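You operate a simulated robot arm through the tools that you are given. There is no shell and no other tool. Be economical: measure what you need, move in short steps, check, and stop when the job is done.

You are at the controls of a simulated two-armed robot. One attempt, no reset.

TASK
Pump the sump down to 20 litres, then switch off and shut the valve.
Fine: upper tank lever open first, black knob to HAND, hold the sump button and watch the upper sight glass; never run against a shut valve.
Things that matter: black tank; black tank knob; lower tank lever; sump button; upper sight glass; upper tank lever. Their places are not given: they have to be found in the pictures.

It is judged by the outcome, as a careful person would: the job done as asked, and still so three seconds after it is handed in. It fails if anything else is knocked over, pushed out of place, dropped, spilled or broken.

THE ROBOT
Two 7-joint arms with fingered hands on one trunk that stands fixed in place. Base frame: the origin is at the foot of the trunk, x ahead of it, y to its left, z up. Units: mm, rad, N and s.
The left shoulder is at [80, 198, 1516], the right one opposite. With the tool pointing down near the work surface each hand reaches from about 100 to 400 mm from the base axis, measured 20 degrees to its own side. Payload 4 kg a hand.
The TCP of each hand is the grasp point between the finger pads, 26 mm short of the fingertips. In the tool frame z runs along the fingers and y along their closing line. Largest opening 132 mm; the body of the gripper starts 73 mm behind the TCP. The gripper is a hand of 4 fingers: y runs from the thumb to the fingers, the wrist lies at [0, 0, -239] in the tool frame, and closing takes about 1.5 s.
Orientation is told as [roll, pitch, yaw] about the base's x, y, z axes, in that order, counted from this pose: with the fingers straight down and closing along the base's y, the tool's x points along the base's -x, its y along +y and its z along -z.

THE INTERFACE
- The arms move only by the tool send_rows. It takes "left_motion", "right_motion" or both (then of equal length, played together; a hand with none holds still); each is a list of rows, each a list of 6 numbers: the turn, a rotation vector about the tool's x, y, z in rad, then the shift along the tool's x, y, z in mm. In form: [[wx, wy, wz, tx, ty, tz], ...]. A call has 1 to 12 rows; each row is the pose to reach, as a shift and turn from the pose commanded when the call began, along the tool's axes at that moment. "left_claw" and "right_claw" are, for a hand that has rows, the finger opening in mm, from 0 to 132, set as the call begins (left out, the last holds). Rows are played at 5 a second. More than 50 mm and 0.15 rad between two rows, or a gripper value outside its range, and nothing of the call is played. A pose out of reach is approached as far as the arm can. The call stops where the force on the tool passes 40 N (or 10 N more than at its start, if that is more) or the arm is blocked; 0.2 s more then pass. The fingers move at their own pace (about 72 mm/s each) and stop on an object; they squeeze with about 28 N. The grip force told is the motor's: it shows also when the fingers shut on nothing. Time passes only in rows, and 0.2 s behind the last, so rows that repeat a pose let the fingers close. The reply holds the time, the measured pose of the TCP, the force on the tool along the base axes, the opening and the grip force, in the units named above and with some noise, with the torque about the TCP (base axes, N m) and any sound that the robot's microphone picked up.
- Cameras (640 x 400 px; columns grow to the right, rows downward): "scene" is now at [104.5, -10.2, 1669.7]; the picture's right is [-0.17, -0.99, 0.00], its down [-0.78, 0.13, -0.61] and it looks along [0.60, -0.10, -0.80] (base axes); focal length 313 px, centre (320, 200). "left" rides on the left gripper at [-68, 2, -97] in its tool frame; the picture's right is [-0.02, -1.00, 0.00], its down [0.82, -0.02, -0.58] and it looks along [0.58, -0.01, 0.82] (tool axes); focal length 270 px, centre (320, 200). "right" rides on the right gripper at [68, 2, -97] in its tool frame; the picture's right is [-0.02, 1.00, 0.00], its down [-0.82, -0.02, -0.58] and it looks along [-0.58, -0.01, 0.82] (tool axes); focal length 270 px, centre (320, 200).
- get_image(camera): a new picture of that camera. It takes no simulated time.
- lift_body(by): slides the trunk up (or, below 0, down) by that many mm; the arms and the scene camera ride with it, the base frame stays. It gives what a move gives, with no picture.
- curl_fingers(finger1, finger2, finger3, thumb_bend, hand): sets how far each is bent, from 0 (flat) to 100 (curled in); at 30 the hand is open as for a grip, at 70 the pads meet at the TCP. One left out holds its place. A second passes; each finger stops where it meets its share of the squeeze, and holds until it gets a number again. A gripper value or a shape takes the hand back. It gives what a move gives, with no picture; readings hold the bend of each and the force on the fingers (four entries, about 0 where the hand has none), thumb and palm.
- hand_shape(shape, hand): the hand has 4 fingers and takes this shape, open, in about a second: jaw (thumb against the fingers, like two jaws); tri (thumb and two fingers); tip (a fingertip pinch); poke (one finger out to press); point (the index stretched); flat (the hand flat); cup (the hand cupped); fist (a fist). The gripper value then closes the fingers along that shape, each until it touches; the sizes above hold for jaw. It gives what a move gives, with no picture.
- head_to(pan, tilt): turns the head with the scene camera to pan (to the left, within 1.501 rad either way) and tilt (down, from -0.506 to 1.204), counted from straight ahead of the robot. It gives what a move gives.
- measure_at(camera, pixels): there is no depth. For up to 12 entries [column, row, z] of the newest picture of that camera ("zoom" is the newest enlarged one), the place [x, y] in the base frame at which the ray of that pixel passes the height z, good to about 3 mm. It takes no simulated time.
- inspect(camera, box): a new picture of the part [left, top, right, bottom] of that camera's present view, enlarged. It takes no simulated time.
- job_done(): hands the job in; it is judged then, once.

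Go step by step. Measure first, check grasps and placings, and put right what went wrong. The budget is 80 turns and 48 pictures, counting those below and the enlarged ones. Unless the task says otherwise, let go and move clear before handing in, and close with one line.

The tools are called after "Call:" as a command line: name --argument value ..., lists and objects as JSON in quotes. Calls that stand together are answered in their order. send_rows: Moves the arms, as the interface text tells. Its arguments: {"type":"object","properties":{"left_motion":{"type":"array","items":{"type":"array","items":{"type":"number"}}},"left_claw":{"type":"number"},"right_motion":{"type":"array","items":{"type":"array","items":{"type":"number"}}},"right_claw":{"type":"number"}},"required":[]} The other tools are called the same way: lift_body (by) slides the trunk up or down; hand_shape (shape, hand) gives the hand a shape; curl_fingers (finger1, finger2, finger3, thumb_bend, hand) moves the fingers one by one; head_to (pan, tilt) turns the head that bears the scene camera; get_image (camera) takes a picture; measure_at (camera, pixels) gives the place at which the rays of pixels pass given heights; inspect (camera, box) takes an enlarged picture of a part of a camera's view; job_done () hands the job in.

At the start:

```text
clock: 0.0
left_tcp_pos: [348.9, 165.3, 1088.4]
left_ee_rot: [0.0, -0.003, 0.0]
left_ft_force: [-0.4, 1.1, 0.5]
left_moment: [0.0, -0.02, 0.01]
left_finger_gap: 131.7
left_grip_force: 0.1
left_shape: jaw
left_bend: [30.0, 30.0, 30.0, 30.0]
left_finger forces: [0.1, 0.0, 0.0, 0.1, 0.1, 0.1]
right_tcp_pos: [337.3, -191.3, 1088.8]
right_ee_rot: [-0.002, -0.001, 0.0]
right_ft_force: [0.5, 1.0, 0.3]
right_moment: [0.02, -0.02, 0.0]
right_finger_gap: 132.0
right_grip_force: 0.0
right_shape: jaw
right_bend: [30.0, 30.0, 30.0, 30.0]
right_finger forces: [0.0, 0.1, 0.0, 0.0, 0.0, 0.0]
trunk travel left (down, up): [-826.0, 14.0]
head pan, tilt: [-0.166, 0.92]
```

scene: 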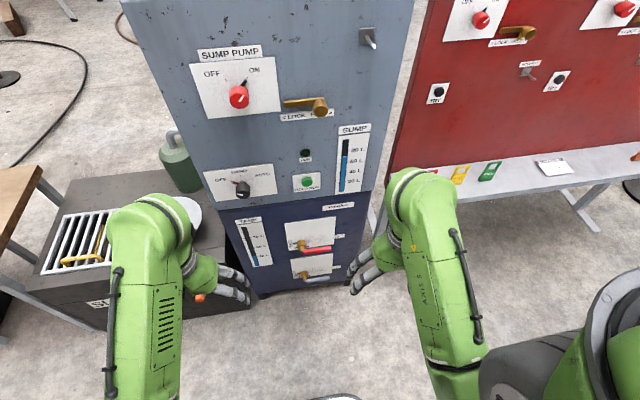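
right: 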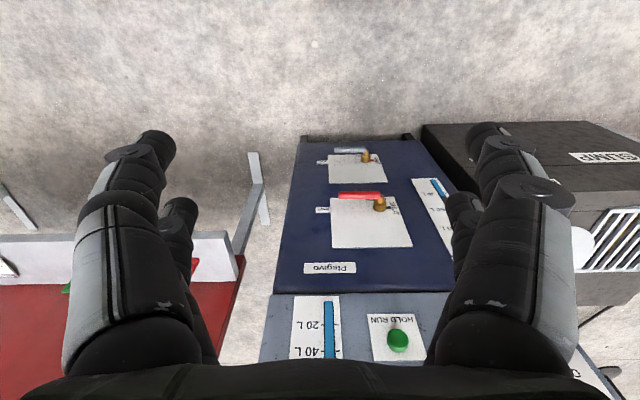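
left: 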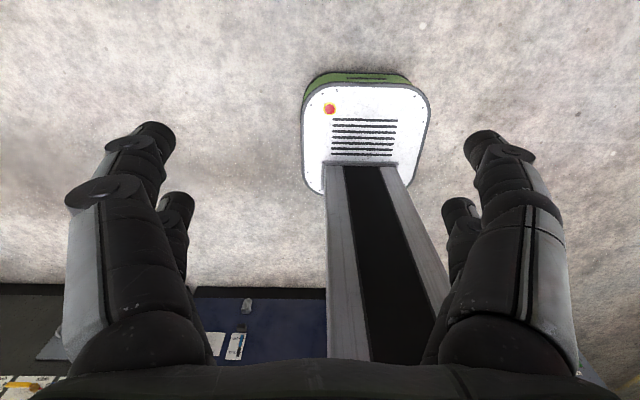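

The scene picture shows a grey panel (SUMP PUMP, red knob; SUMP gauge at px 350,165; black knob at 242,188; green button at 307,182) above a dark blue tank with two levers (315,249 and 313,275). I'll enlarge these first.

Call:
inspect --camera "scene" --box '[190, 110, 390, 300]'

Call:
inspect --camera "scene" --box '[180, 10, 400, 130]'

```text
2.11 times, centred on (290, 205) of scene
```

zoom: 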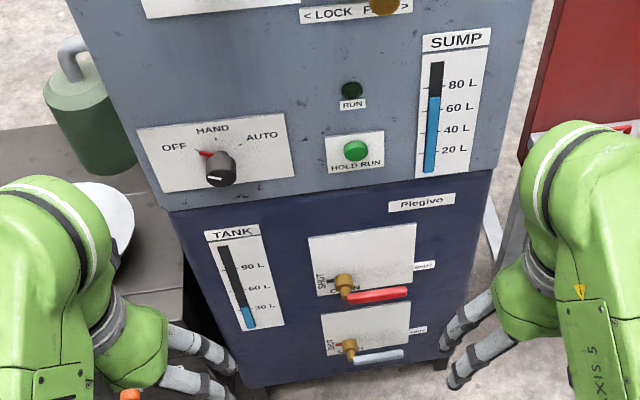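

```text
2.91 times, centred on (290, 70) of scene
```

zoom: 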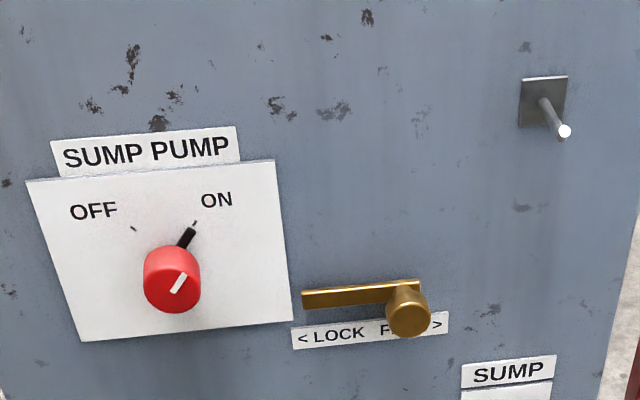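

The button triangulates to about (710, −72, 960) and the black knob to about (690, 118, 965); the levers are near z 500–600. I'll turn both hands to point forward while staying clear of the panel.

Call:
send_rows --left_motion '[[0, -0.143, 0, -16, 0, 0], [0, -0.286, 0, -32, 0, 0], [0, -0.428, 0, -48, 0, 0], [0, -0.571, 0, -64, 0, 0], [0, -0.714, 0, -80, 0, 0], [0, -0.857, 0, -96, 0, 0], [0, -1.0, 0, -112, 0, 0], [0, -1.142, 0, -128, 0, 0], [0, -1.285, 0, -144, 0, 0], [0, -1.428, 0, -160, 0, 0], [0, -1.568, 0, -176, 0, 0]]' --right_motion '[[0, -0.143, 0, -16, 0, 0], [0, -0.286, 0, -32, 0, 0], [0, -0.428, 0, -48, 0, 0], [0, -0.571, 0, -64, 0, 0], [0, -0.714, 0, -80, 0, 0], [0, -0.857, 0, -96, 0, 0], [0, -1.0, 0, -112, 0, 0], [0, -1.142, 0, -128, 0, 0], [0, -1.285, 0, -144, 0, 0], [0, -1.428, 0, -160, 0, 0], [0, -1.57, 0, -176, 0, 0]]'

```text
clock: 2.4
left_tcp_pos: [528.3, 165.9, 1089.2]
left_ee_rot: [2.496, -1.568, -2.499]
left_ft_force: [-0.1, -0.6, 0.0]
left_moment: [0.0, -0.01, 0.0]
left_finger_gap: 131.8
left_grip_force: 0.1
left_shape: jaw
left_bend: [30.0, 30.0, 30.0, 30.0]
left_finger forces: [0.0, 0.1, 0.0, 0.0, 0.0, 0.1]
right_tcp_pos: [514.3, -190.3, 1089.0]
right_ee_rot: [-0.565, -1.57, 0.566]
right_ft_force: [-0.3, -0.3, 0.0]
right_moment: [-0.03, 0.0, -0.01]
right_finger_gap: 131.7
right_grip_force: 0.0
right_shape: jaw
right_bend: [30.0, 30.0, 30.0, 30.0]
right_finger forces: [0.1, 0.0, 0.0, 0.0, 0.0, 0.0]
right hand out of reach, approached as far as the arm can: row 9, 10
trunk travel left (down, up): [-826.0, 14.0]
head pan, tilt: [-0.166, 0.92]
```

Both hands now point forward. I'll lower the trunk 350 mm and look.

Call:
lift_body --by -350

Call:
head_to --pan -0.05 --tilt 0.7

Call:
get_image --camera "scene"

Call:
get_image --camera "left"

```text
clock: 5.8
left_tcp_pos: [526.1, 165.2, 739.0]
left_ee_rot: [-2.829, -1.569, 2.829]
left_ft_force: [-0.2, -0.4, -0.5]
left_moment: [-0.02, 0.01, 0.0]
left_finger_gap: 132.0
left_grip_force: 0.1
left_shape: jaw
left_bend: [30.0, 30.0, 30.0, 30.0]
left_finger forces: [0.0, 0.0, 0.0, 0.0, 0.0, 0.0]
right_tcp_pos: [514.0, -191.4, 738.8]
right_ee_rot: [-0.976, -1.57, 0.976]
right_ft_force: [-0.2, -0.8, 0.5]
right_moment: [-0.01, 0.03, 0.03]
right_finger_gap: 131.9
right_grip_force: 0.0
right_shape: jaw
right_bend: [30.0, 30.0, 30.0, 30.0]
right_finger forces: [0.0, 0.0, 0.0, 0.1, 0.0, 0.0]
trunk travel left (down, up): [-476.0, 364.0]
head pan, tilt: [-0.166, 0.92]
```

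```text
clock: 6.6
left_tcp_pos: [526.5, 165.2, 739.0]
left_ee_rot: [-2.826, -1.568, 2.826]
left_ft_force: [0.1, -0.2, -0.5]
left_moment: [-0.01, -0.02, -0.02]
left_finger_gap: 131.8
left_grip_force: 0.0
left_shape: jaw
left_bend: [30.0, 30.0, 30.0, 30.0]
left_finger forces: [0.0, 0.1, 0.1, 0.1, 0.0, 0.0]
right_tcp_pos: [514.1, -190.3, 738.5]
right_ee_rot: [-0.955, -1.568, 0.953]
right_ft_force: [0.4, -0.3, -0.4]
right_moment: [0.0, 0.02, 0.02]
right_finger_gap: 131.7
right_grip_force: 0.1
right_shape: jaw
right_bend: [30.0, 30.0, 30.0, 30.0]
right_finger forces: [0.1, 0.1, 0.0, 0.0, 0.0, 0.0]
trunk travel left (down, up): [-476.0, 364.0]
head pan, tilt: [-0.051, 0.7]
```

```text
42 pictures are left
```

scene: 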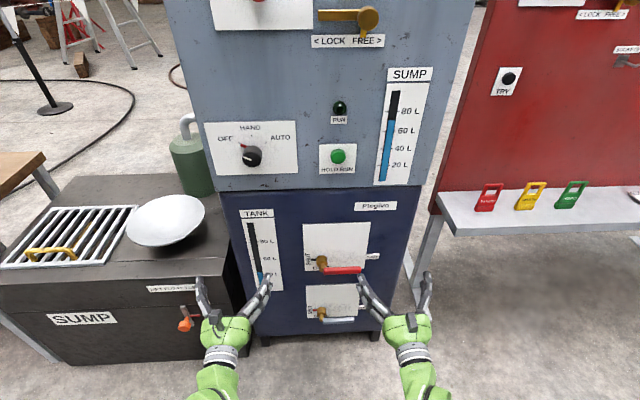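

```text
41 pictures are left
```

left: 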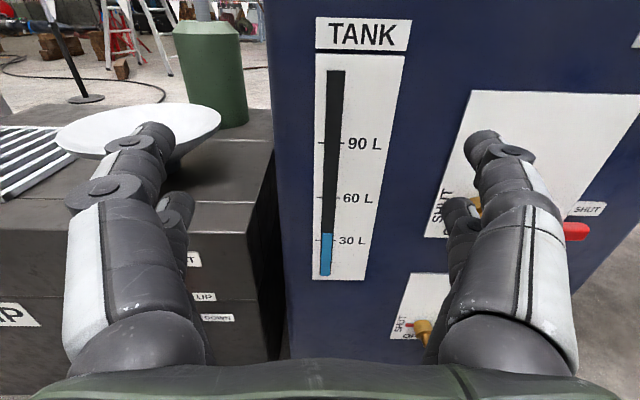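

Much clearer. I'll zoom in on the two levers and the knob/button area.

Call:
inspect --camera "scene" --box '[280, 210, 400, 340]'

Call:
inspect --camera "scene" --box '[200, 60, 440, 200]'

```text
3.08 times, centred on (340, 275) of scene
```

zoom: 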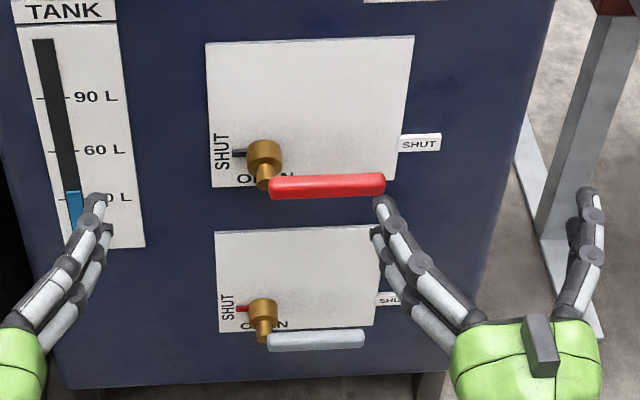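

```text
2.67 times, centred on (320, 130) of scene
```

zoom: 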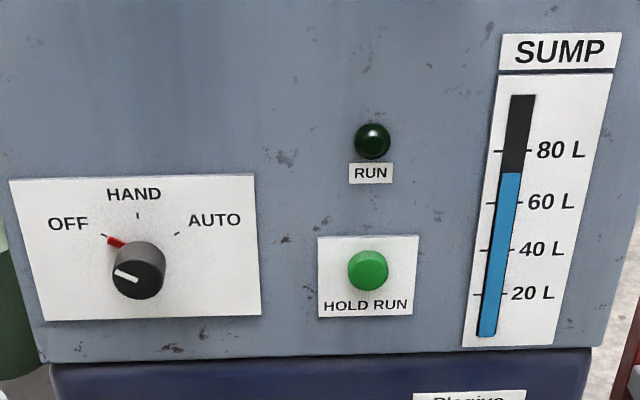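

The upper (red) lever points right (SHUT), its tick left to SHUT; opening swings the handle up. I'll measure features with candidate heights to fix the faces.

Call:
measure_at --camera "scene" --pixels '[[337, 156, 960], [337, 156, 940], [252, 157, 960], [252, 157, 940], [322, 262, 560], [322, 262, 600], [362, 270, 560], [362, 270, 600], [323, 309, 480], [323, 309, 440], [260, 215, 700], [260, 215, 740]]'

Call:
measure_at --camera "left" --pixels '[[335, 275, 600], [335, 275, 560], [320, 50, 740], [362, 50, 780], [424, 335, 520], [424, 335, 480], [587, 230, 600], [587, 230, 560], [474, 92, 700], [474, 92, 660]]'

```text
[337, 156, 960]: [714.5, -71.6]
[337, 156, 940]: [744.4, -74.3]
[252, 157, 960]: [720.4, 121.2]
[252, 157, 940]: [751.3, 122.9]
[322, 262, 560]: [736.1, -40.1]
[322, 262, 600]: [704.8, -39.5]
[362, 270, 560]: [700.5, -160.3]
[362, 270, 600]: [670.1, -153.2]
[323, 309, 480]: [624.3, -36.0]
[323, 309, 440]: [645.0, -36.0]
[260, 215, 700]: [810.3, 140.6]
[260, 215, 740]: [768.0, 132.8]
```

```text
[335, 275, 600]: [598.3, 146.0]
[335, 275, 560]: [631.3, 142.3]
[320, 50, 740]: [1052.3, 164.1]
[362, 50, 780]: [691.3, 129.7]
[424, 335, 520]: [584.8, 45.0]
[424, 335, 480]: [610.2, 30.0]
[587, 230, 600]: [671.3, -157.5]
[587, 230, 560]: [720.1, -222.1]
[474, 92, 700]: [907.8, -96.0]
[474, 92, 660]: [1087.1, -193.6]
```

The red lever lies about x 670, z 600, from y −40 (hub) to −155. I'll set the right hand to poke and see where its finger sits.

Call:
hand_shape --hand "right" --shape "poke"

Call:
inspect --camera "scene" --box '[280, 220, 460, 390]'

Call:
get_image --camera "right"

```text
clock: 7.5
left_tcp_pos: [527.0, 165.7, 739.3]
left_ee_rot: [-2.817, -1.569, 2.817]
left_ft_force: [-0.3, -1.2, -1.0]
left_moment: [-0.01, -0.01, -0.01]
left_finger_gap: 131.9
left_grip_force: 0.1
left_shape: jaw
left_bend: [30.0, 30.0, 30.0, 30.0]
left_finger forces: [0.1, 0.0, 0.1, 0.0, 0.1, 0.1]
right_tcp_pos: [514.1, -192.4, 737.5]
right_ee_rot: [-0.953, -1.568, 0.952]
right_ft_force: [0.4, -0.1, 0.0]
right_moment: [0.01, 0.02, 0.01]
right_finger_gap: 0.1
right_grip_force: 0.0
right_shape: poke
right_bend: [100.0, 100.0, 100.0, 34.0]
right_finger forces: [0.0, 0.0, 0.1, 0.1, 0.1, 0.0]
trunk travel left (down, up): [-476.0, 364.0]
head pan, tilt: [-0.051, 0.7]
```

```text
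2.35 times, centred on (370, 305) of scene
```

zoom: 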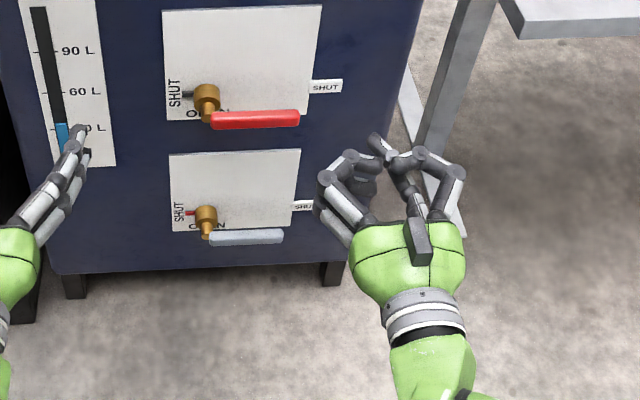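

```text
37 pictures are left
```

right: 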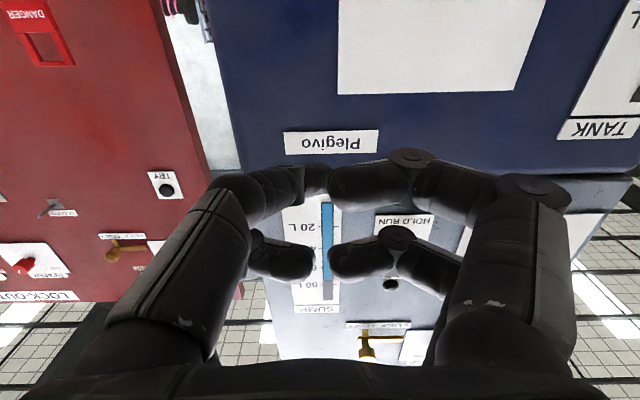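

The poke finger tip shows at scene about (393, 279); I'll measure it at a few heights and try "point" for comparison.

Call:
measure_at --camera "scene" --pixels '[[393.4, 278.6, 740], [393.4, 278.6, 760], [393.4, 278.6, 720], [393.4, 278.6, 700]]'

Call:
hand_shape --hand "right" --shape "point"

Call:
inspect --camera "scene" --box '[330, 240, 460, 380]'

```text
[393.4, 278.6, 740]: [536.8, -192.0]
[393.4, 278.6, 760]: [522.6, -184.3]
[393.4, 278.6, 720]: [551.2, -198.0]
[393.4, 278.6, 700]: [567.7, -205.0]
```

```text
clock: 8.4
left_tcp_pos: [526.6, 165.3, 738.0]
left_ee_rot: [-2.813, -1.57, 2.812]
left_ft_force: [-0.2, -0.6, 0.3]
left_moment: [0.01, 0.01, -0.01]
left_finger_gap: 131.8
left_grip_force: 0.2
left_shape: jaw
left_bend: [30.0, 30.0, 30.0, 30.0]
left_finger forces: [0.0, 0.1, 0.2, 0.0, 0.1, 0.0]
right_tcp_pos: [514.3, -191.5, 737.6]
right_ee_rot: [-0.952, -1.569, 0.95]
right_ft_force: [0.0, 0.8, 0.5]
right_moment: [0.03, 0.02, -0.02]
right_finger_gap: 0.0
right_grip_force: 0.0
right_shape: point
right_bend: [24.0, 99.0, 100.0, 39.0]
right_finger forces: [0.0, 0.1, 0.0, 0.0, 0.0, 0.0]
trunk travel left (down, up): [-476.0, 364.0]
head pan, tilt: [-0.051, 0.7]
```

```text
2.86 times, centred on (395, 310) of scene
```

zoom: 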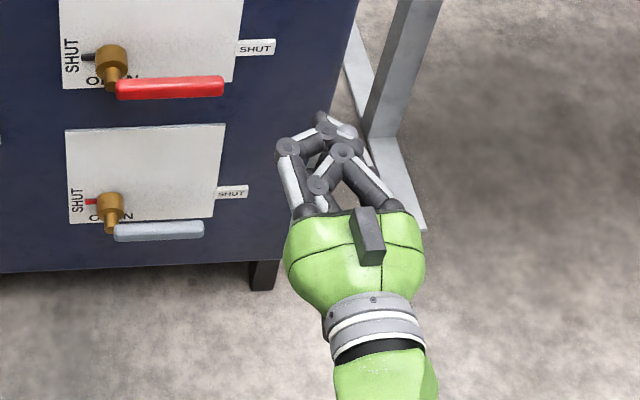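

In poke the finger tip sits on the tool axis ~26 mm past the TCP, so poke suits lever and button. I'll take poke, raise the left hand 200 mm out of the way, and then lower the trunk.

Call:
hand_shape --hand "right" --shape "poke"

Call:
send_rows --left_motion '[[0, 0, 0, -40, 0, 0], [0, 0, 0, -80, 0, 0], [0, 0, 0, -120, 0, 0], [0, 0, 0, -160, 0, 0], [0, 0, 0, -200, 0, 0]]' --right_motion '[[0, 0, 0, 0, 12, 0], [0, 0, 0, 0, 24, 0], [0, 0, 0, 0, 36, 0], [0, 0, 0, 0, 48, 0], [0, 0, 0, 0, 60, 0]]'

Call:
lift_body --by -200

Call:
get_image --camera "scene"

```text
clock: 9.3
left_tcp_pos: [527.5, 164.8, 739.9]
left_ee_rot: [-2.816, -1.571, 2.816]
left_ft_force: [-0.6, 0.9, 1.1]
left_moment: [-0.02, 0.02, -0.01]
left_finger_gap: 131.9
left_grip_force: 0.1
left_shape: jaw
left_bend: [30.0, 30.0, 30.0, 30.0]
left_finger forces: [0.0, 0.0, 0.0, 0.0, 0.1, 0.1]
right_tcp_pos: [514.1, -190.7, 737.8]
right_ee_rot: [-0.956, -1.569, 0.957]
right_ft_force: [0.1, 0.5, 0.0]
right_moment: [-0.01, 0.0, 0.02]
right_finger_gap: 0.0
right_grip_force: 0.1
right_shape: poke
right_bend: [100.0, 100.0, 100.0, 34.0]
right_finger forces: [0.1, 0.0, 0.0, 0.0, 0.1, 0.0]
trunk travel left (down, up): [-476.0, 364.0]
head pan, tilt: [-0.051, 0.7]
```

```text
clock: 10.5
left_tcp_pos: [526.9, 165.6, 939.6]
left_ee_rot: [2.969, -1.571, -2.972]
left_ft_force: [0.0, -0.7, 0.8]
left_moment: [-0.02, 0.04, 0.0]
left_finger_gap: 132.2
left_grip_force: 0.0
left_shape: jaw
left_bend: [30.0, 30.0, 30.0, 30.0]
left_finger forces: [0.1, 0.1, 0.1, 0.1, 0.1, 0.0]
right_tcp_pos: [514.3, -131.2, 737.9]
right_ee_rot: [-0.955, -1.568, 0.954]
right_ft_force: [-0.7, 0.5, 0.3]
right_moment: [0.02, 0.02, -0.01]
right_finger_gap: 0.1
right_grip_force: 0.1
right_shape: poke
right_bend: [100.0, 100.0, 100.0, 34.0]
right_finger forces: [0.0, 0.0, 0.0, 0.0, 0.0, 0.0]
trunk travel left (down, up): [-476.0, 364.0]
head pan, tilt: [-0.051, 0.7]
```

```text
clock: 12.6
left_tcp_pos: [527.3, 165.8, 739.9]
left_ee_rot: [-2.831, -1.569, 2.83]
left_ft_force: [0.2, 0.5, -0.3]
left_moment: [-0.01, 0.02, 0.03]
left_finger_gap: 132.2
left_grip_force: 0.0
left_shape: jaw
left_bend: [30.0, 30.0, 30.0, 30.0]
left_finger forces: [0.0, 0.0, 0.1, 0.0, 0.0, 0.0]
right_tcp_pos: [513.9, -130.2, 538.0]
right_ee_rot: [-0.99, -1.57, 0.991]
right_ft_force: [-0.5, 0.4, 1.0]
right_moment: [0.02, 0.01, -0.02]
right_finger_gap: 0.3
right_grip_force: 0.0
right_shape: poke
right_bend: [100.0, 100.0, 100.0, 34.0]
right_finger forces: [0.0, 0.0, 0.0, 0.0, 0.1, 0.0]
trunk travel left (down, up): [-276.0, 564.0]
head pan, tilt: [-0.051, 0.7]
```

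```text
35 pictures are left
```

scene: 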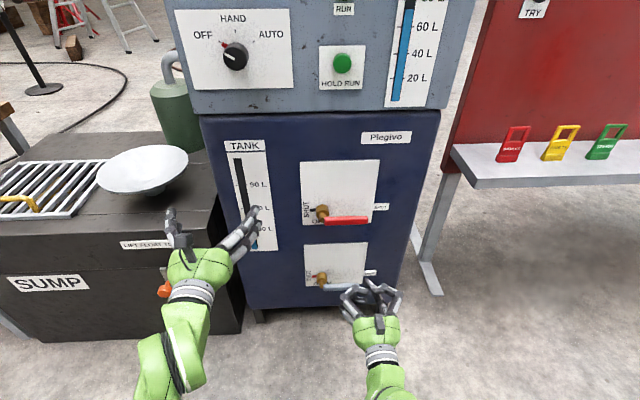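

Lever end is now at scene (367, 220), hub at (321, 214), button at (342, 63). Re-measuring for a second triangulation.

Call:
measure_at --camera "scene" --pixels '[[367, 220, 600], [367, 220, 580], [367, 220, 620], [321, 214, 600], [321, 214, 620], [342, 63, 960], [342, 63, 940], [235, 57, 960], [235, 57, 940], [372, 273, 400], [372, 273, 360], [361, 284, 540]]'

```text
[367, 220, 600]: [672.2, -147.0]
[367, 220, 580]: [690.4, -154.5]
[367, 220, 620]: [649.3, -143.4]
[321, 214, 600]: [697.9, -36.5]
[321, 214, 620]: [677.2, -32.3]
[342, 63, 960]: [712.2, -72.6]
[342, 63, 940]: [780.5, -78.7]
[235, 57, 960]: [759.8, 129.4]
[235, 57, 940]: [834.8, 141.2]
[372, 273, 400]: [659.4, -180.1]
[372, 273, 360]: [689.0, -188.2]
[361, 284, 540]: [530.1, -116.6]
```

Consistent: lever end ≈ (672, −150, 600). I'll move the poke finger in beneath the lever (TCP to x≈660, z≈530) and check.

Call:
send_rows --right_motion '[[0, 0, 0, 8, 0, 30], [0, 0, 0, 8, 0, 60], [0, 0, 0, 8, 0, 90], [0, 0, 0, 8, 0, 120], [0, 0, 0, 8, 0, 148]]'

Call:
inspect --camera "scene" --box '[270, 140, 430, 330]'

Call:
get_image --camera "right"

```text
clock: 13.8
left_tcp_pos: [527.3, 167.0, 739.7]
left_ee_rot: [-2.639, -1.569, 2.636]
left_ft_force: [0.1, 0.4, 1.1]
left_moment: [-0.02, 0.0, 0.03]
left_finger_gap: 131.7
left_grip_force: 0.1
left_shape: jaw
left_bend: [30.0, 30.0, 30.0, 30.0]
left_finger forces: [0.1, 0.1, 0.0, 0.1, 0.1, 0.1]
right_tcp_pos: [661.0, -128.9, 532.5]
right_ee_rot: [-0.703, -1.569, 0.704]
right_ft_force: [-1.0, 0.3, 1.2]
right_moment: [0.0, 0.01, 0.0]
right_finger_gap: 0.3
right_grip_force: 0.0
right_shape: poke
right_bend: [100.0, 100.0, 100.0, 34.0]
right_finger forces: [0.1, 0.0, 0.1, 0.0, 0.0, 0.0]
trunk travel left (down, up): [-276.0, 564.0]
head pan, tilt: [-0.051, 0.7]
```

```text
2.11 times, centred on (350, 235) of scene
```

zoom: 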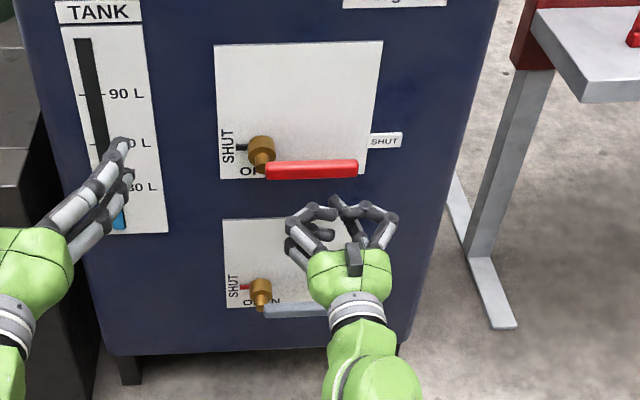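

```text
33 pictures are left
```

right: 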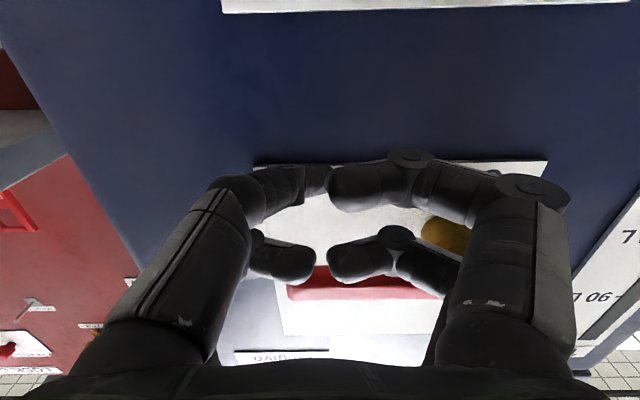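

The finger is under the red lever with nothing touching. I'll lift it along the arc to about 45° and check.

Call:
send_rows --right_motion '[[0, 0, 0, -22, 4, 0], [0, 0, 0, -40, 4, 0], [0, 0, 0, -55, 3, 0], [0, 0, 0, -70, 2, 0], [0, 0, 0, -82, 3, 0], [0, 0, 0, -93, 5, 0], [0, 0, 0, -104, 10, 0], [0, 0, 0, -113, 15, 0]]'

Call:
inspect --camera "scene" --box '[270, 140, 430, 330]'

```text
clock: 15.6
left_tcp_pos: [526.7, 165.8, 738.6]
left_ee_rot: [-2.773, -1.568, 2.777]
left_ft_force: [-1.0, -0.8, -0.2]
left_moment: [0.02, 0.02, -0.03]
left_finger_gap: 131.9
left_grip_force: 0.1
left_shape: jaw
left_bend: [30.0, 30.0, 30.0, 30.0]
left_finger forces: [0.0, 0.0, 0.1, 0.0, 0.0, 0.1]
right_tcp_pos: [662.5, -116.6, 643.8]
right_ee_rot: [-0.544, -1.568, 0.546]
right_ft_force: [-0.2, 0.5, -1.3]
right_moment: [-0.01, 0.03, 0.0]
right_finger_gap: 0.0
right_grip_force: 0.1
right_shape: poke
right_bend: [100.0, 100.0, 100.0, 34.0]
right_finger forces: [0.0, 0.1, 0.1, 0.1, 1.4, 0.1]
trunk travel left (down, up): [-276.0, 564.0]
head pan, tilt: [-0.051, 0.7]
```

```text
2.11 times, centred on (350, 235) of scene
```

zoom: 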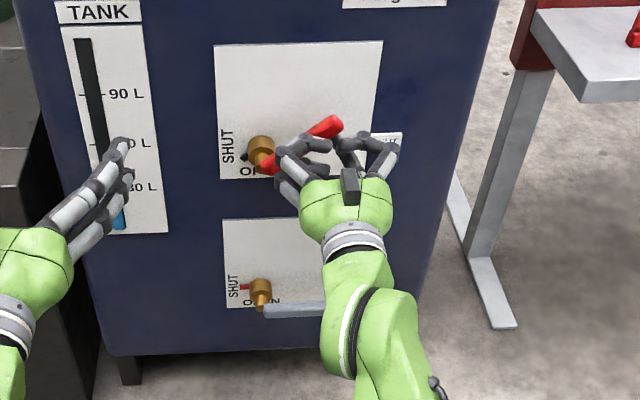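

The lever is at roughly half swing, pushed lightly. Continue along the arc.

Call:
send_rows --right_motion '[[0, 0, 0, -10, 7, 0], [0, 0, 0, -18, 14, 0], [0, 0, 0, -25, 23, 0], [0, 0, 0, -31, 33, 0]]'

Call:
inspect --camera "scene" --box '[270, 140, 430, 330]'

```text
clock: 16.6
left_tcp_pos: [527.1, 165.9, 738.8]
left_ee_rot: [-2.82, -1.57, 2.821]
left_ft_force: [0.8, -0.1, 0.0]
left_moment: [-0.02, 0.02, 0.01]
left_finger_gap: 132.0
left_grip_force: 0.1
left_shape: jaw
left_bend: [30.0, 30.0, 30.0, 30.0]
left_finger forces: [0.0, 0.1, 0.0, 0.0, 0.0, 0.1]
right_tcp_pos: [662.6, -83.1, 673.1]
right_ee_rot: [-0.996, -1.568, 0.999]
right_ft_force: [1.5, -1.2, -0.5]
right_moment: [0.01, 0.04, -0.02]
right_finger_gap: 0.0
right_grip_force: 0.2
right_shape: poke
right_bend: [100.0, 100.0, 100.0, 34.0]
right_finger forces: [0.0, 0.0, 0.0, 0.0, 1.6, 0.0]
trunk travel left (down, up): [-276.0, 564.0]
head pan, tilt: [-0.051, 0.7]
```

```text
2.11 times, centred on (350, 235) of scene
```

zoom: 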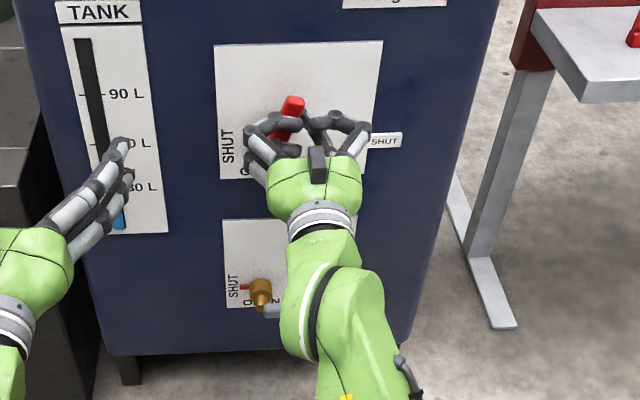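

The lever is about 75° up. I'll push on left to the end of its travel in small steps.

Call:
send_rows --right_motion '[[0, 0, 0, -5, 11, 0], [0, 0, 0, -8, 21, 0], [0, 0, 0, -8, 27, 0], [0, 0, 0, -8, 32, 0]]'

Call:
inspect --camera "scene" --box '[270, 140, 430, 330]'

```text
clock: 17.6
left_tcp_pos: [527.3, 163.9, 740.7]
left_ee_rot: [2.226, -1.57, -2.229]
left_ft_force: [0.0, 0.4, -0.2]
left_moment: [0.0, 0.0, -0.02]
left_finger_gap: 131.8
left_grip_force: 0.1
left_shape: jaw
left_bend: [30.0, 30.0, 30.0, 30.0]
left_finger forces: [0.0, 0.0, 0.0, 0.1, 0.0, 0.0]
right_tcp_pos: [663.5, -53.0, 681.3]
right_ee_rot: [-0.427, -1.569, 0.424]
right_ft_force: [3.6, -15.5, 0.5]
right_moment: [0.03, 0.02, -0.22]
right_finger_gap: 0.0
right_grip_force: 0.1
right_shape: poke
right_bend: [100.0, 100.0, 100.0, 34.0]
right_finger forces: [0.0, 0.0, 0.0, 0.0, 14.2, 0.0]
trunk travel left (down, up): [-276.0, 564.0]
head pan, tilt: [-0.051, 0.7]
```

```text
2.11 times, centred on (350, 235) of scene
```

zoom: 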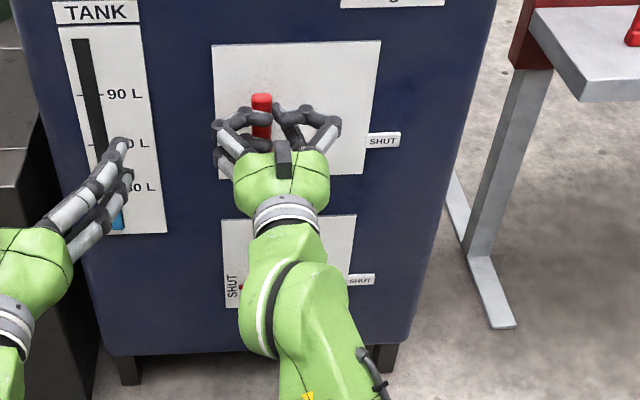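

The lever is upright and against its stop (15 N). Relieve slightly to the right and pull straight back.

Call:
send_rows --right_motion '[[0, 0, 0, 0, -8, 0], [0, 0, 0, 0, -8, -30], [0, 0, 0, 0, -8, -70], [0, 0, 0, 0, -8, -110], [0, 0, 0, 0, -30, -150]]'

Call:
inspect --camera "scene" --box '[270, 140, 430, 330]'

```text
clock: 18.8
left_tcp_pos: [526.3, 165.0, 738.3]
left_ee_rot: [-3.109, -1.569, 3.109]
left_ft_force: [-0.2, -0.3, 0.0]
left_moment: [-0.01, 0.01, 0.02]
left_finger_gap: 132.1
left_grip_force: 0.1
left_shape: jaw
left_bend: [30.0, 30.0, 30.0, 30.0]
left_finger forces: [0.1, 0.0, 0.1, 0.1, 0.0, 0.1]
right_tcp_pos: [510.9, -82.3, 680.4]
right_ee_rot: [-1.231, -1.572, 1.231]
right_ft_force: [0.2, 0.3, 0.4]
right_moment: [-0.01, 0.01, 0.01]
right_finger_gap: 0.0
right_grip_force: 0.1
right_shape: poke
right_bend: [100.0, 100.0, 100.0, 34.0]
right_finger forces: [0.0, 0.0, 0.0, 0.0, 0.1, 0.0]
trunk travel left (down, up): [-276.0, 564.0]
head pan, tilt: [-0.051, 0.7]
```

```text
2.11 times, centred on (350, 235) of scene
```

zoom: 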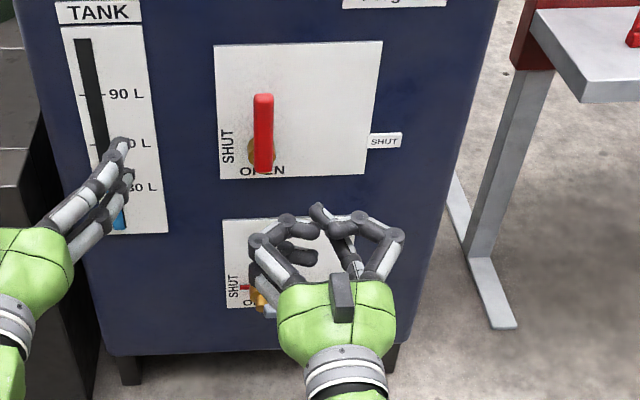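

The upper lever is open (vertical) and the scene unchanged. Raise the trunk 240 mm to bring the hands to knob/button height and view the knob.

Call:
lift_body --by 240

Call:
get_image --camera "left"

Call:
get_image --camera "scene"

```text
clock: 21.3
left_tcp_pos: [526.6, 165.9, 980.3]
left_ee_rot: [-2.787, -1.568, 2.786]
left_ft_force: [-0.7, 0.0, 0.0]
left_moment: [0.01, -0.01, -0.02]
left_finger_gap: 132.1
left_grip_force: 0.0
left_shape: jaw
left_bend: [30.0, 30.0, 30.0, 30.0]
left_finger forces: [0.1, 0.1, 0.0, 0.0, 0.0, 0.0]
right_tcp_pos: [510.4, -81.2, 919.5]
right_ee_rot: [-0.938, -1.57, 0.937]
right_ft_force: [-0.5, 0.4, -0.3]
right_moment: [-0.01, -0.04, -0.03]
right_finger_gap: 0.1
right_grip_force: 0.0
right_shape: poke
right_bend: [100.0, 100.0, 100.0, 34.0]
right_finger forces: [0.0, 0.1, 0.0, 0.0, 0.0, 0.0]
trunk travel left (down, up): [-516.0, 324.0]
head pan, tilt: [-0.051, 0.7]
```

```text
28 pictures are left
```

left: 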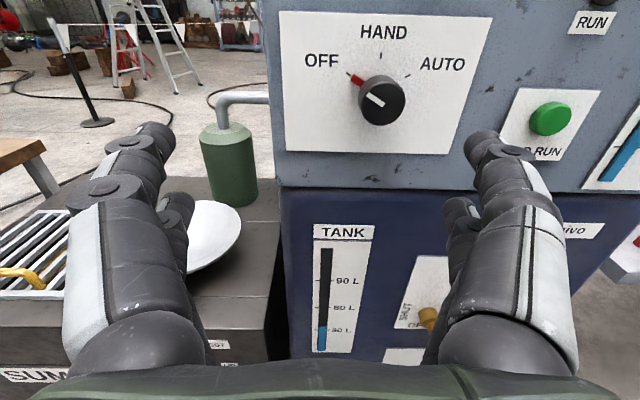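

```text
27 pictures are left
```

scene: 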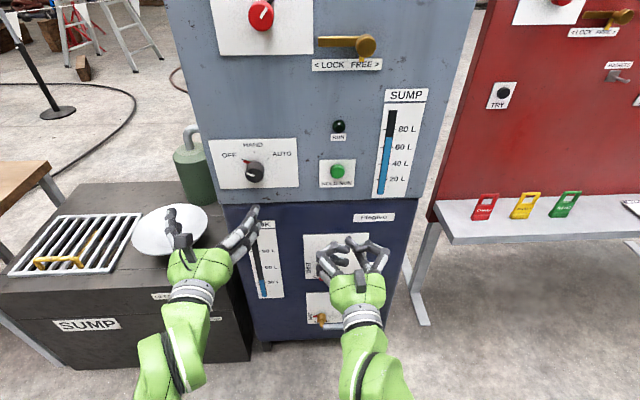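

Knob front at left (382, 99) and scene (254, 173); the red pointer on it is at about −45° (OFF), HAND is straight up (45° clockwise). Measure.

Call:
measure_at --camera "left" --pixels '[[382, 99, 980], [382, 99, 970], [382, 99, 990], [382, 99, 960], [550, 118, 960], [550, 118, 970], [330, 75, 980], [330, 75, 970]]'

Call:
measure_at --camera "scene" --pixels '[[254, 173, 980], [254, 173, 970], [254, 173, 990], [254, 173, 960], [338, 171, 960], [338, 171, 970]]'

Call:
inspect --camera "left" --box '[280, 10, 480, 150]'

```text
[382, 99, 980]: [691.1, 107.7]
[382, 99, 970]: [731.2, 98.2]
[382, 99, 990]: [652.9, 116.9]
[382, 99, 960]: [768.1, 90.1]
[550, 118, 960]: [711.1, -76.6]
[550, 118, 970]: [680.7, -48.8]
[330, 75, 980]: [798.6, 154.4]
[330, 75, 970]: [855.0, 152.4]
```

```text
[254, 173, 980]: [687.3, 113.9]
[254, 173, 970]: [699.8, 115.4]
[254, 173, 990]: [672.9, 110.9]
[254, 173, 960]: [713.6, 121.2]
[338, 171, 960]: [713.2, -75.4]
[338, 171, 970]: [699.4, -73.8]
```

```text
2.86 times, centred on (380, 80) of left
```

zoom: 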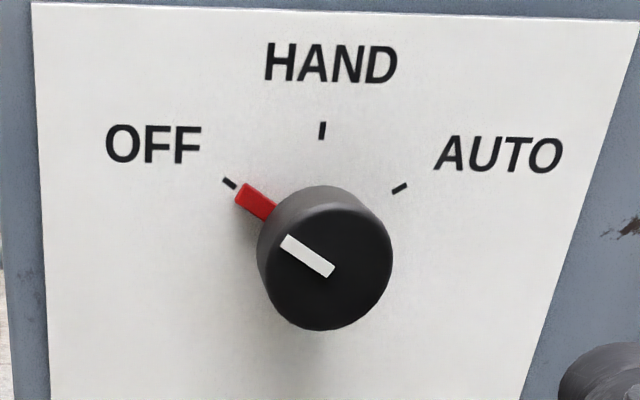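

Knob front is at (690, 111, 979), ~42 mm across; button at (712, −74, 960). I'll pre-turn the left jaw −0.7 rad, half-close it, centre it on the knob and stop short.

Call:
send_rows --left_motion '[[0, 0, -0.14, 0, -11, 0], [0, 0, -0.28, 0, -22, 0], [0, 0, -0.42, 0, -33, 0], [0, 0, -0.56, 0, -44, 0], [0, 0, -0.7, 1, -55, 0], [0, 0, -0.7, 1, -55, 35], [0, 0, -0.7, 1, -55, 70], [0, 0, -0.7, 1, -55, 105]]' --left_claw 80

Call:
get_image --camera "left"

Call:
inspect --camera "scene" --box '[180, 110, 380, 270]'

```text
clock: 23.1
left_tcp_pos: [632.6, 110.4, 977.1]
left_ee_rot: [-1.572, -0.869, 1.571]
left_ft_force: [0.1, 0.1, -0.8]
left_moment: [0.02, 0.01, -0.03]
left_finger_gap: 80.3
left_grip_force: 0.0
left_shape: jaw
left_bend: [71.0, 71.0, 71.0, 70.0]
left_finger forces: [0.0, 0.0, 0.1, 0.0, 0.0, 0.1]
right_tcp_pos: [512.2, -82.4, 919.6]
right_ee_rot: [-0.59, -1.57, 0.592]
right_ft_force: [-0.5, -0.1, 0.1]
right_moment: [-0.04, 0.03, 0.02]
right_finger_gap: 0.0
right_grip_force: 0.1
right_shape: poke
right_bend: [100.0, 100.0, 100.0, 34.0]
right_finger forces: [0.0, 0.0, 0.0, 0.0, 0.0, 0.0]
trunk travel left (down, up): [-516.0, 324.0]
head pan, tilt: [-0.051, 0.7]
```

```text
25 pictures are left
```

left: 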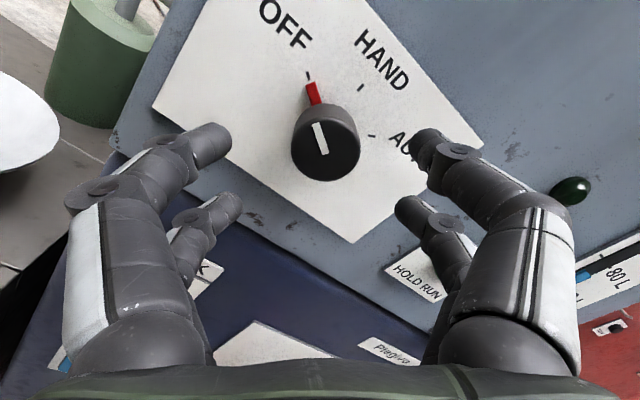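

```text
2.50 times, centred on (280, 190) of scene
```

zoom: 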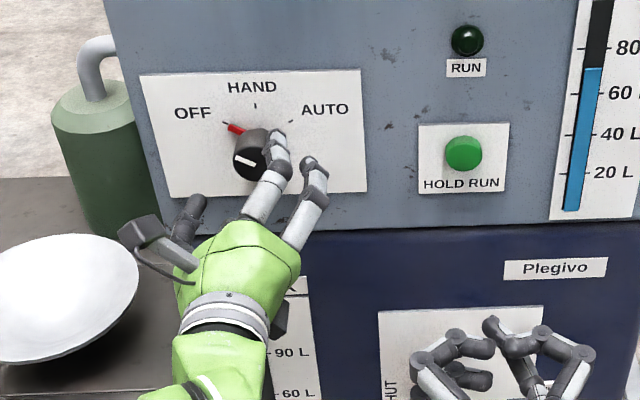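

The knob (left px 325, 143) is centred between the finger pairs. Advance 47 mm so the tips straddle it, then close.

Call:
send_rows --left_motion '[[0, 0, 0, -4, 0, 20], [0, 0, 0, -4, 0, 36], [0, 0, 0, -4, 0, 48], [0, 0, 0, -4, 0, 48]]'

Call:
get_image --camera "left"

```text
clock: 24.1
left_tcp_pos: [679.8, 113.8, 981.3]
left_ee_rot: [-1.573, -0.871, 1.572]
left_ft_force: [0.0, 0.2, 0.3]
left_moment: [0.01, 0.0, 0.02]
left_finger_gap: 80.4
left_grip_force: 0.0
left_shape: jaw
left_bend: [71.0, 71.0, 71.0, 70.0]
left_finger forces: [0.0, 0.0, 0.0, 0.0, 0.0, 0.0]
right_tcp_pos: [511.5, -81.3, 920.1]
right_ee_rot: [-0.919, -1.57, 0.917]
right_ft_force: [0.1, 0.6, 0.0]
right_moment: [-0.01, 0.01, 0.0]
right_finger_gap: 0.0
right_grip_force: 0.1
right_shape: poke
right_bend: [100.0, 100.0, 100.0, 34.0]
right_finger forces: [0.1, 0.0, 0.0, 0.0, 0.0, 0.0]
trunk travel left (down, up): [-516.0, 324.0]
head pan, tilt: [-0.051, 0.7]
```

```text
23 pictures are left
```

left: 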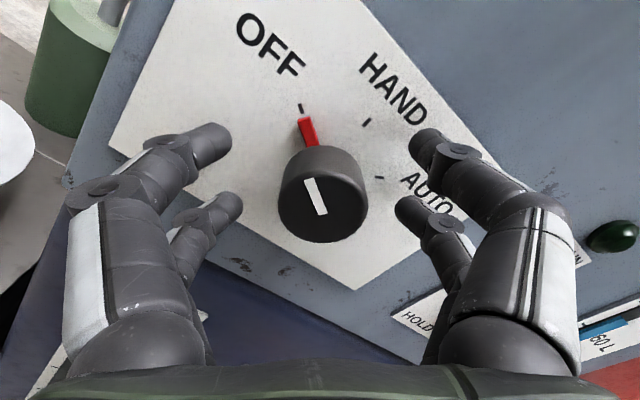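

The knob sits centrally between all four fingertips. Close on it.

Call:
send_rows --left_motion '[[0, 0, 0, 0, 0, 4], [0, 0, 0, 0, 0, 4], [0, 0, 0, 0, 0, 4], [0, 0, 0, 0, 0, 4], [0, 0, 0, 0, 0, 4], [0, 0, 0, 0, 0, 4], [0, 0, 0, 0, 0, 4]]' --left_claw 20

Call:
get_image --camera "left"

```text
clock: 25.7
left_tcp_pos: [683.9, 113.8, 982.2]
left_ee_rot: [-1.574, -0.87, 1.574]
left_ft_force: [-0.6, -2.1, -0.3]
left_moment: [-0.02, -0.01, -0.04]
left_finger_gap: 21.3
left_grip_force: 0.0
left_shape: jaw
left_bend: [73.0, 72.0, 72.0, 70.0]
left_finger forces: [0.1, 0.9, 2.9, 0.1, 0.0, 0.0]
right_tcp_pos: [512.0, -82.8, 920.6]
right_ee_rot: [-0.866, -1.572, 0.869]
right_ft_force: [0.6, 0.7, 0.6]
right_moment: [0.03, 0.01, 0.01]
right_finger_gap: 0.1
right_grip_force: 0.1
right_shape: poke
right_bend: [100.0, 100.0, 100.0, 34.0]
right_finger forces: [0.0, 0.0, 0.0, 0.0, 0.0, 0.0]
trunk travel left (down, up): [-516.0, 324.0]
head pan, tilt: [-0.051, 0.7]
```

```text
22 pictures are left
```

left: 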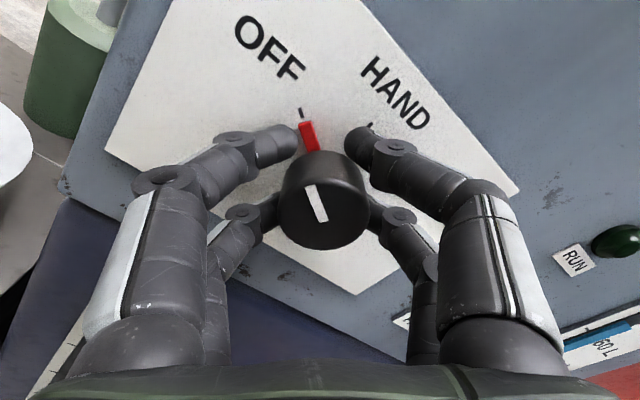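

The two upper tips straddle the red pointer and the lower ones the knob — a sound grip. Squeeze and turn clockwise 0.5 rad about the knob axis.

Call:
send_rows --left_motion '[[0, 0, 0, 0, 0, 0], [0, 0, 0, 0, 0, 0], [0, 0, 0, 0, 0, 0], [0, 0, 0.1, 0, -0.45, 0], [0, 0, 0.2, 0.1, -0.9, 0], [0, 0, 0.3, 0.2, -1.3, 0], [0, 0, 0.4, 0.35, -1.75, 0], [0, 0, 0.5, 0.55, -2.15, 0], [0, 0, 0.5, 0.55, -2.15, 0]]' --left_claw 5

Call:
get_image --camera "left"

```text
clock: 27.7
left_tcp_pos: [684.9, 112.9, 983.8]
left_ee_rot: [-1.587, -1.37, 1.587]
left_ft_force: [4.4, 11.5, 3.8]
left_moment: [0.06, -0.1, 0.31]
left_finger_gap: 8.9
left_grip_force: 27.7
left_shape: jaw
left_bend: [71.0, 72.0, 72.0, 72.0]
left_finger forces: [31.7, 27.4, 28.5, 0.0, 0.0, 0.1]
right_tcp_pos: [511.9, -80.4, 920.6]
right_ee_rot: [-1.192, -1.568, 1.195]
right_ft_force: [0.2, 0.7, -0.2]
right_moment: [-0.03, -0.03, 0.01]
right_finger_gap: 0.1
right_grip_force: 0.0
right_shape: poke
right_bend: [100.0, 100.0, 100.0, 34.0]
right_finger forces: [0.0, 0.0, 0.0, 0.0, 0.1, 0.0]
trunk travel left (down, up): [-516.0, 324.0]
head pan, tilt: [-0.051, 0.7]
```

```text
21 pictures are left
```

left: 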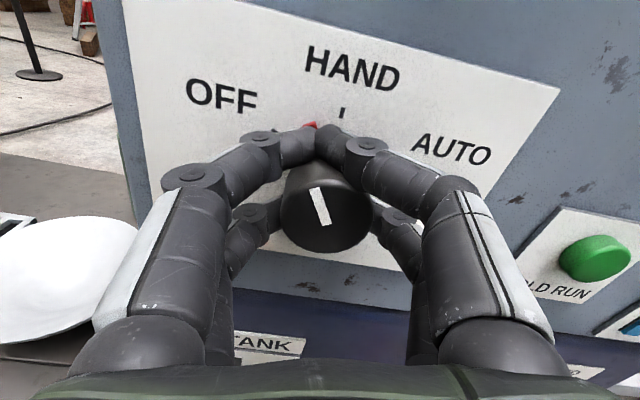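

The knob follows the hand (pointer at (311,126), HAND tick at (341,113)). Turn another 0.35 rad.

Call:
send_rows --left_motion '[[0, 0, 0.1, 0, 0, 0], [0, 0, 0.2, 0, 0.3, 0], [0, 0, 0.3, 0, 0.6, 0], [0, 0, 0.35, 0, 0.6, 0], [0, 0, 0.35, 0, 0.6, 0]]'

Call:
get_image --camera "left"

```text
clock: 28.9
left_tcp_pos: [684.0, 111.2, 985.5]
left_ee_rot: [1.599, -1.421, -1.601]
left_ft_force: [13.2, 3.1, 13.8]
left_moment: [-0.01, -0.21, 0.18]
left_finger_gap: 9.0
left_grip_force: 27.8
left_shape: jaw
left_bend: [71.0, 72.0, 72.0, 72.0]
left_finger forces: [32.5, 25.5, 30.2, 0.0, 0.0, 0.0]
right_tcp_pos: [511.9, -81.7, 918.8]
right_ee_rot: [-0.934, -1.568, 0.933]
right_ft_force: [-0.4, -0.8, 0.7]
right_moment: [-0.01, 0.0, 0.02]
right_finger_gap: 0.0
right_grip_force: 0.1
right_shape: poke
right_bend: [100.0, 100.0, 100.0, 34.0]
right_finger forces: [0.1, 0.0, 0.0, 0.0, 0.1, 0.0]
trunk travel left (down, up): [-516.0, 324.0]
head pan, tilt: [-0.051, 0.7]
```

```text
20 pictures are left
```

left: 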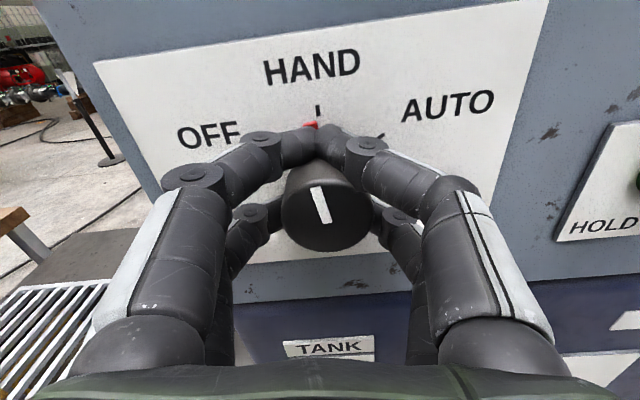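

The pointer (311,126) is nearly on the HAND tick (318,112). Add 0.1 rad, then release and back off.

Call:
send_rows --left_motion '[[0, 0, 0.05, 0, 0, 0], [0, 0, 0.1, 0, 0, 0], [0, 0, 0.1, 0, 0, 0]]'

Call:
send_rows --left_motion '[[0, 0, 0, 0, 0, 0], [0, 0, 0, 0, 0, 0], [0, 0, 0, 0, 0, 0], [0, 0, 0, 0, 0, 0], [0, 0, 0, 0, 0, 0], [0, 0, 0, 0, 0, -20], [0, 0, 0, 0, 0, -50]]' --left_claw 80

Call:
get_image --camera "left"

```text
clock: 29.7
left_tcp_pos: [683.7, 112.2, 984.8]
left_ee_rot: [1.589, -1.318, -1.589]
left_ft_force: [14.0, 1.0, 18.2]
left_moment: [0.01, -0.3, 0.14]
left_finger_gap: 8.5
left_grip_force: 27.5
left_shape: jaw
left_bend: [71.0, 72.0, 72.0, 72.0]
left_finger forces: [33.5, 24.9, 29.9, 0.1, 0.0, 0.0]
right_tcp_pos: [512.4, -81.3, 920.8]
right_ee_rot: [-0.899, -1.569, 0.9]
right_ft_force: [-0.5, 0.5, -0.3]
right_moment: [-0.01, 0.01, 0.0]
right_finger_gap: 0.3
right_grip_force: 0.1
right_shape: poke
right_bend: [100.0, 100.0, 100.0, 34.0]
right_finger forces: [0.1, 0.0, 0.1, 0.0, 0.0, 0.0]
trunk travel left (down, up): [-516.0, 324.0]
head pan, tilt: [-0.051, 0.7]
```

```text
clock: 31.3
left_tcp_pos: [631.5, 113.7, 981.7]
left_ee_rot: [1.579, -1.322, -1.58]
left_ft_force: [0.1, -0.5, 0.7]
left_moment: [0.02, -0.02, -0.01]
left_finger_gap: 79.6
left_grip_force: 0.1
left_shape: jaw
left_bend: [71.0, 71.0, 71.0, 70.0]
left_finger forces: [0.0, 0.0, 0.0, 0.0, 0.0, 0.1]
right_tcp_pos: [511.3, -81.8, 921.0]
right_ee_rot: [-1.482, -1.569, 1.481]
right_ft_force: [1.1, 0.4, 0.9]
right_moment: [-0.02, -0.01, -0.02]
right_finger_gap: 0.0
right_grip_force: 0.1
right_shape: poke
right_bend: [100.0, 100.0, 100.0, 34.0]
right_finger forces: [0.1, 0.0, 0.0, 0.0, 0.0, 0.0]
trunk travel left (down, up): [-516.0, 324.0]
head pan, tilt: [-0.051, 0.7]
```

```text
19 pictures are left
```

left: 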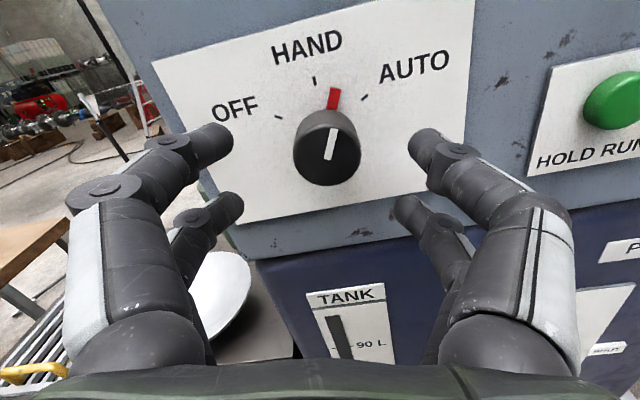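

The released pointer overshot HAND by roughly 20° (red at (334,97), tick at (315,80)). I'll roll the hand back to near upright, re-close gently around the pointer to centre it, and reopen.

Call:
send_rows --left_motion '[[0, 0, -0.1, -1, -1, 0], [0, 0, -0.2, -2, -3, 0], [0, 0, -0.2, -2, -3, 25], [0, 0, -0.2, -2, -3, 52], [0, 0, -0.2, -2, -3, 52]]'

Call:
send_rows --left_motion '[[0, 0, 0, 0, 0, 0], [0, 0, 0, 0, 0, 0], [0, 0, 0, 0, 0, 0], [0, 0, 0, 0, 0, 0], [0, 0, 0, 0, 0, 0], [0, 0, 0, 0, 0, 0]]' --left_claw 13

Call:
get_image --camera "left"

```text
clock: 32.5
left_tcp_pos: [685.8, 109.6, 985.7]
left_ee_rot: [1.609, -1.522, -1.607]
left_ft_force: [0.0, 0.6, 0.8]
left_moment: [-0.04, 0.02, -0.01]
left_finger_gap: 79.5
left_grip_force: 0.0
left_shape: jaw
left_bend: [71.0, 71.0, 71.0, 70.0]
left_finger forces: [0.0, 0.1, 0.0, 0.1, 0.1, 0.0]
right_tcp_pos: [511.7, -81.9, 920.6]
right_ee_rot: [-1.234, -1.568, 1.235]
right_ft_force: [-0.5, -0.2, 0.3]
right_moment: [0.02, 0.01, 0.0]
right_finger_gap: 0.1
right_grip_force: 0.1
right_shape: poke
right_bend: [100.0, 100.0, 100.0, 34.0]
right_finger forces: [0.0, 0.0, 0.0, 0.0, 0.0, 0.1]
trunk travel left (down, up): [-516.0, 324.0]
head pan, tilt: [-0.051, 0.7]
```

```text
clock: 33.9
left_tcp_pos: [686.9, 109.0, 984.1]
left_ee_rot: [1.587, -1.522, -1.588]
left_ft_force: [-1.3, 0.4, -0.9]
left_moment: [-0.04, 0.08, 0.03]
left_finger_gap: 14.4
left_grip_force: 0.0
left_shape: jaw
left_bend: [72.0, 71.0, 71.0, 70.0]
left_finger forces: [0.1, 3.6, 2.0, 0.1, 0.1, 0.0]
right_tcp_pos: [511.9, -80.6, 920.3]
right_ee_rot: [-0.964, -1.569, 0.963]
right_ft_force: [-0.3, -0.2, -0.2]
right_moment: [-0.01, -0.03, 0.02]
right_finger_gap: 0.1
right_grip_force: 0.0
right_shape: poke
right_bend: [100.0, 100.0, 100.0, 34.0]
right_finger forces: [0.0, 0.0, 0.1, 0.0, 0.0, 0.0]
trunk travel left (down, up): [-516.0, 324.0]
head pan, tilt: [-0.051, 0.7]
```

```text
18 pictures are left
```

left: 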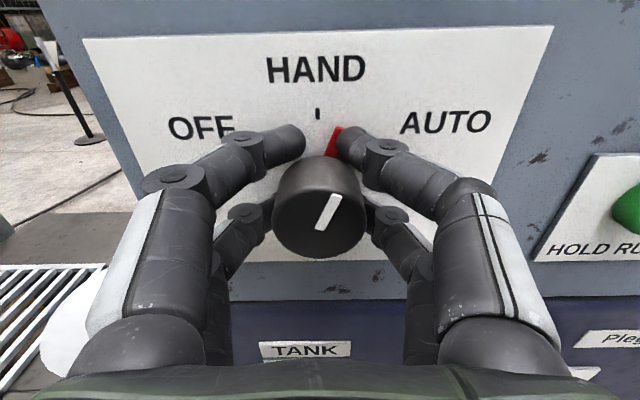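

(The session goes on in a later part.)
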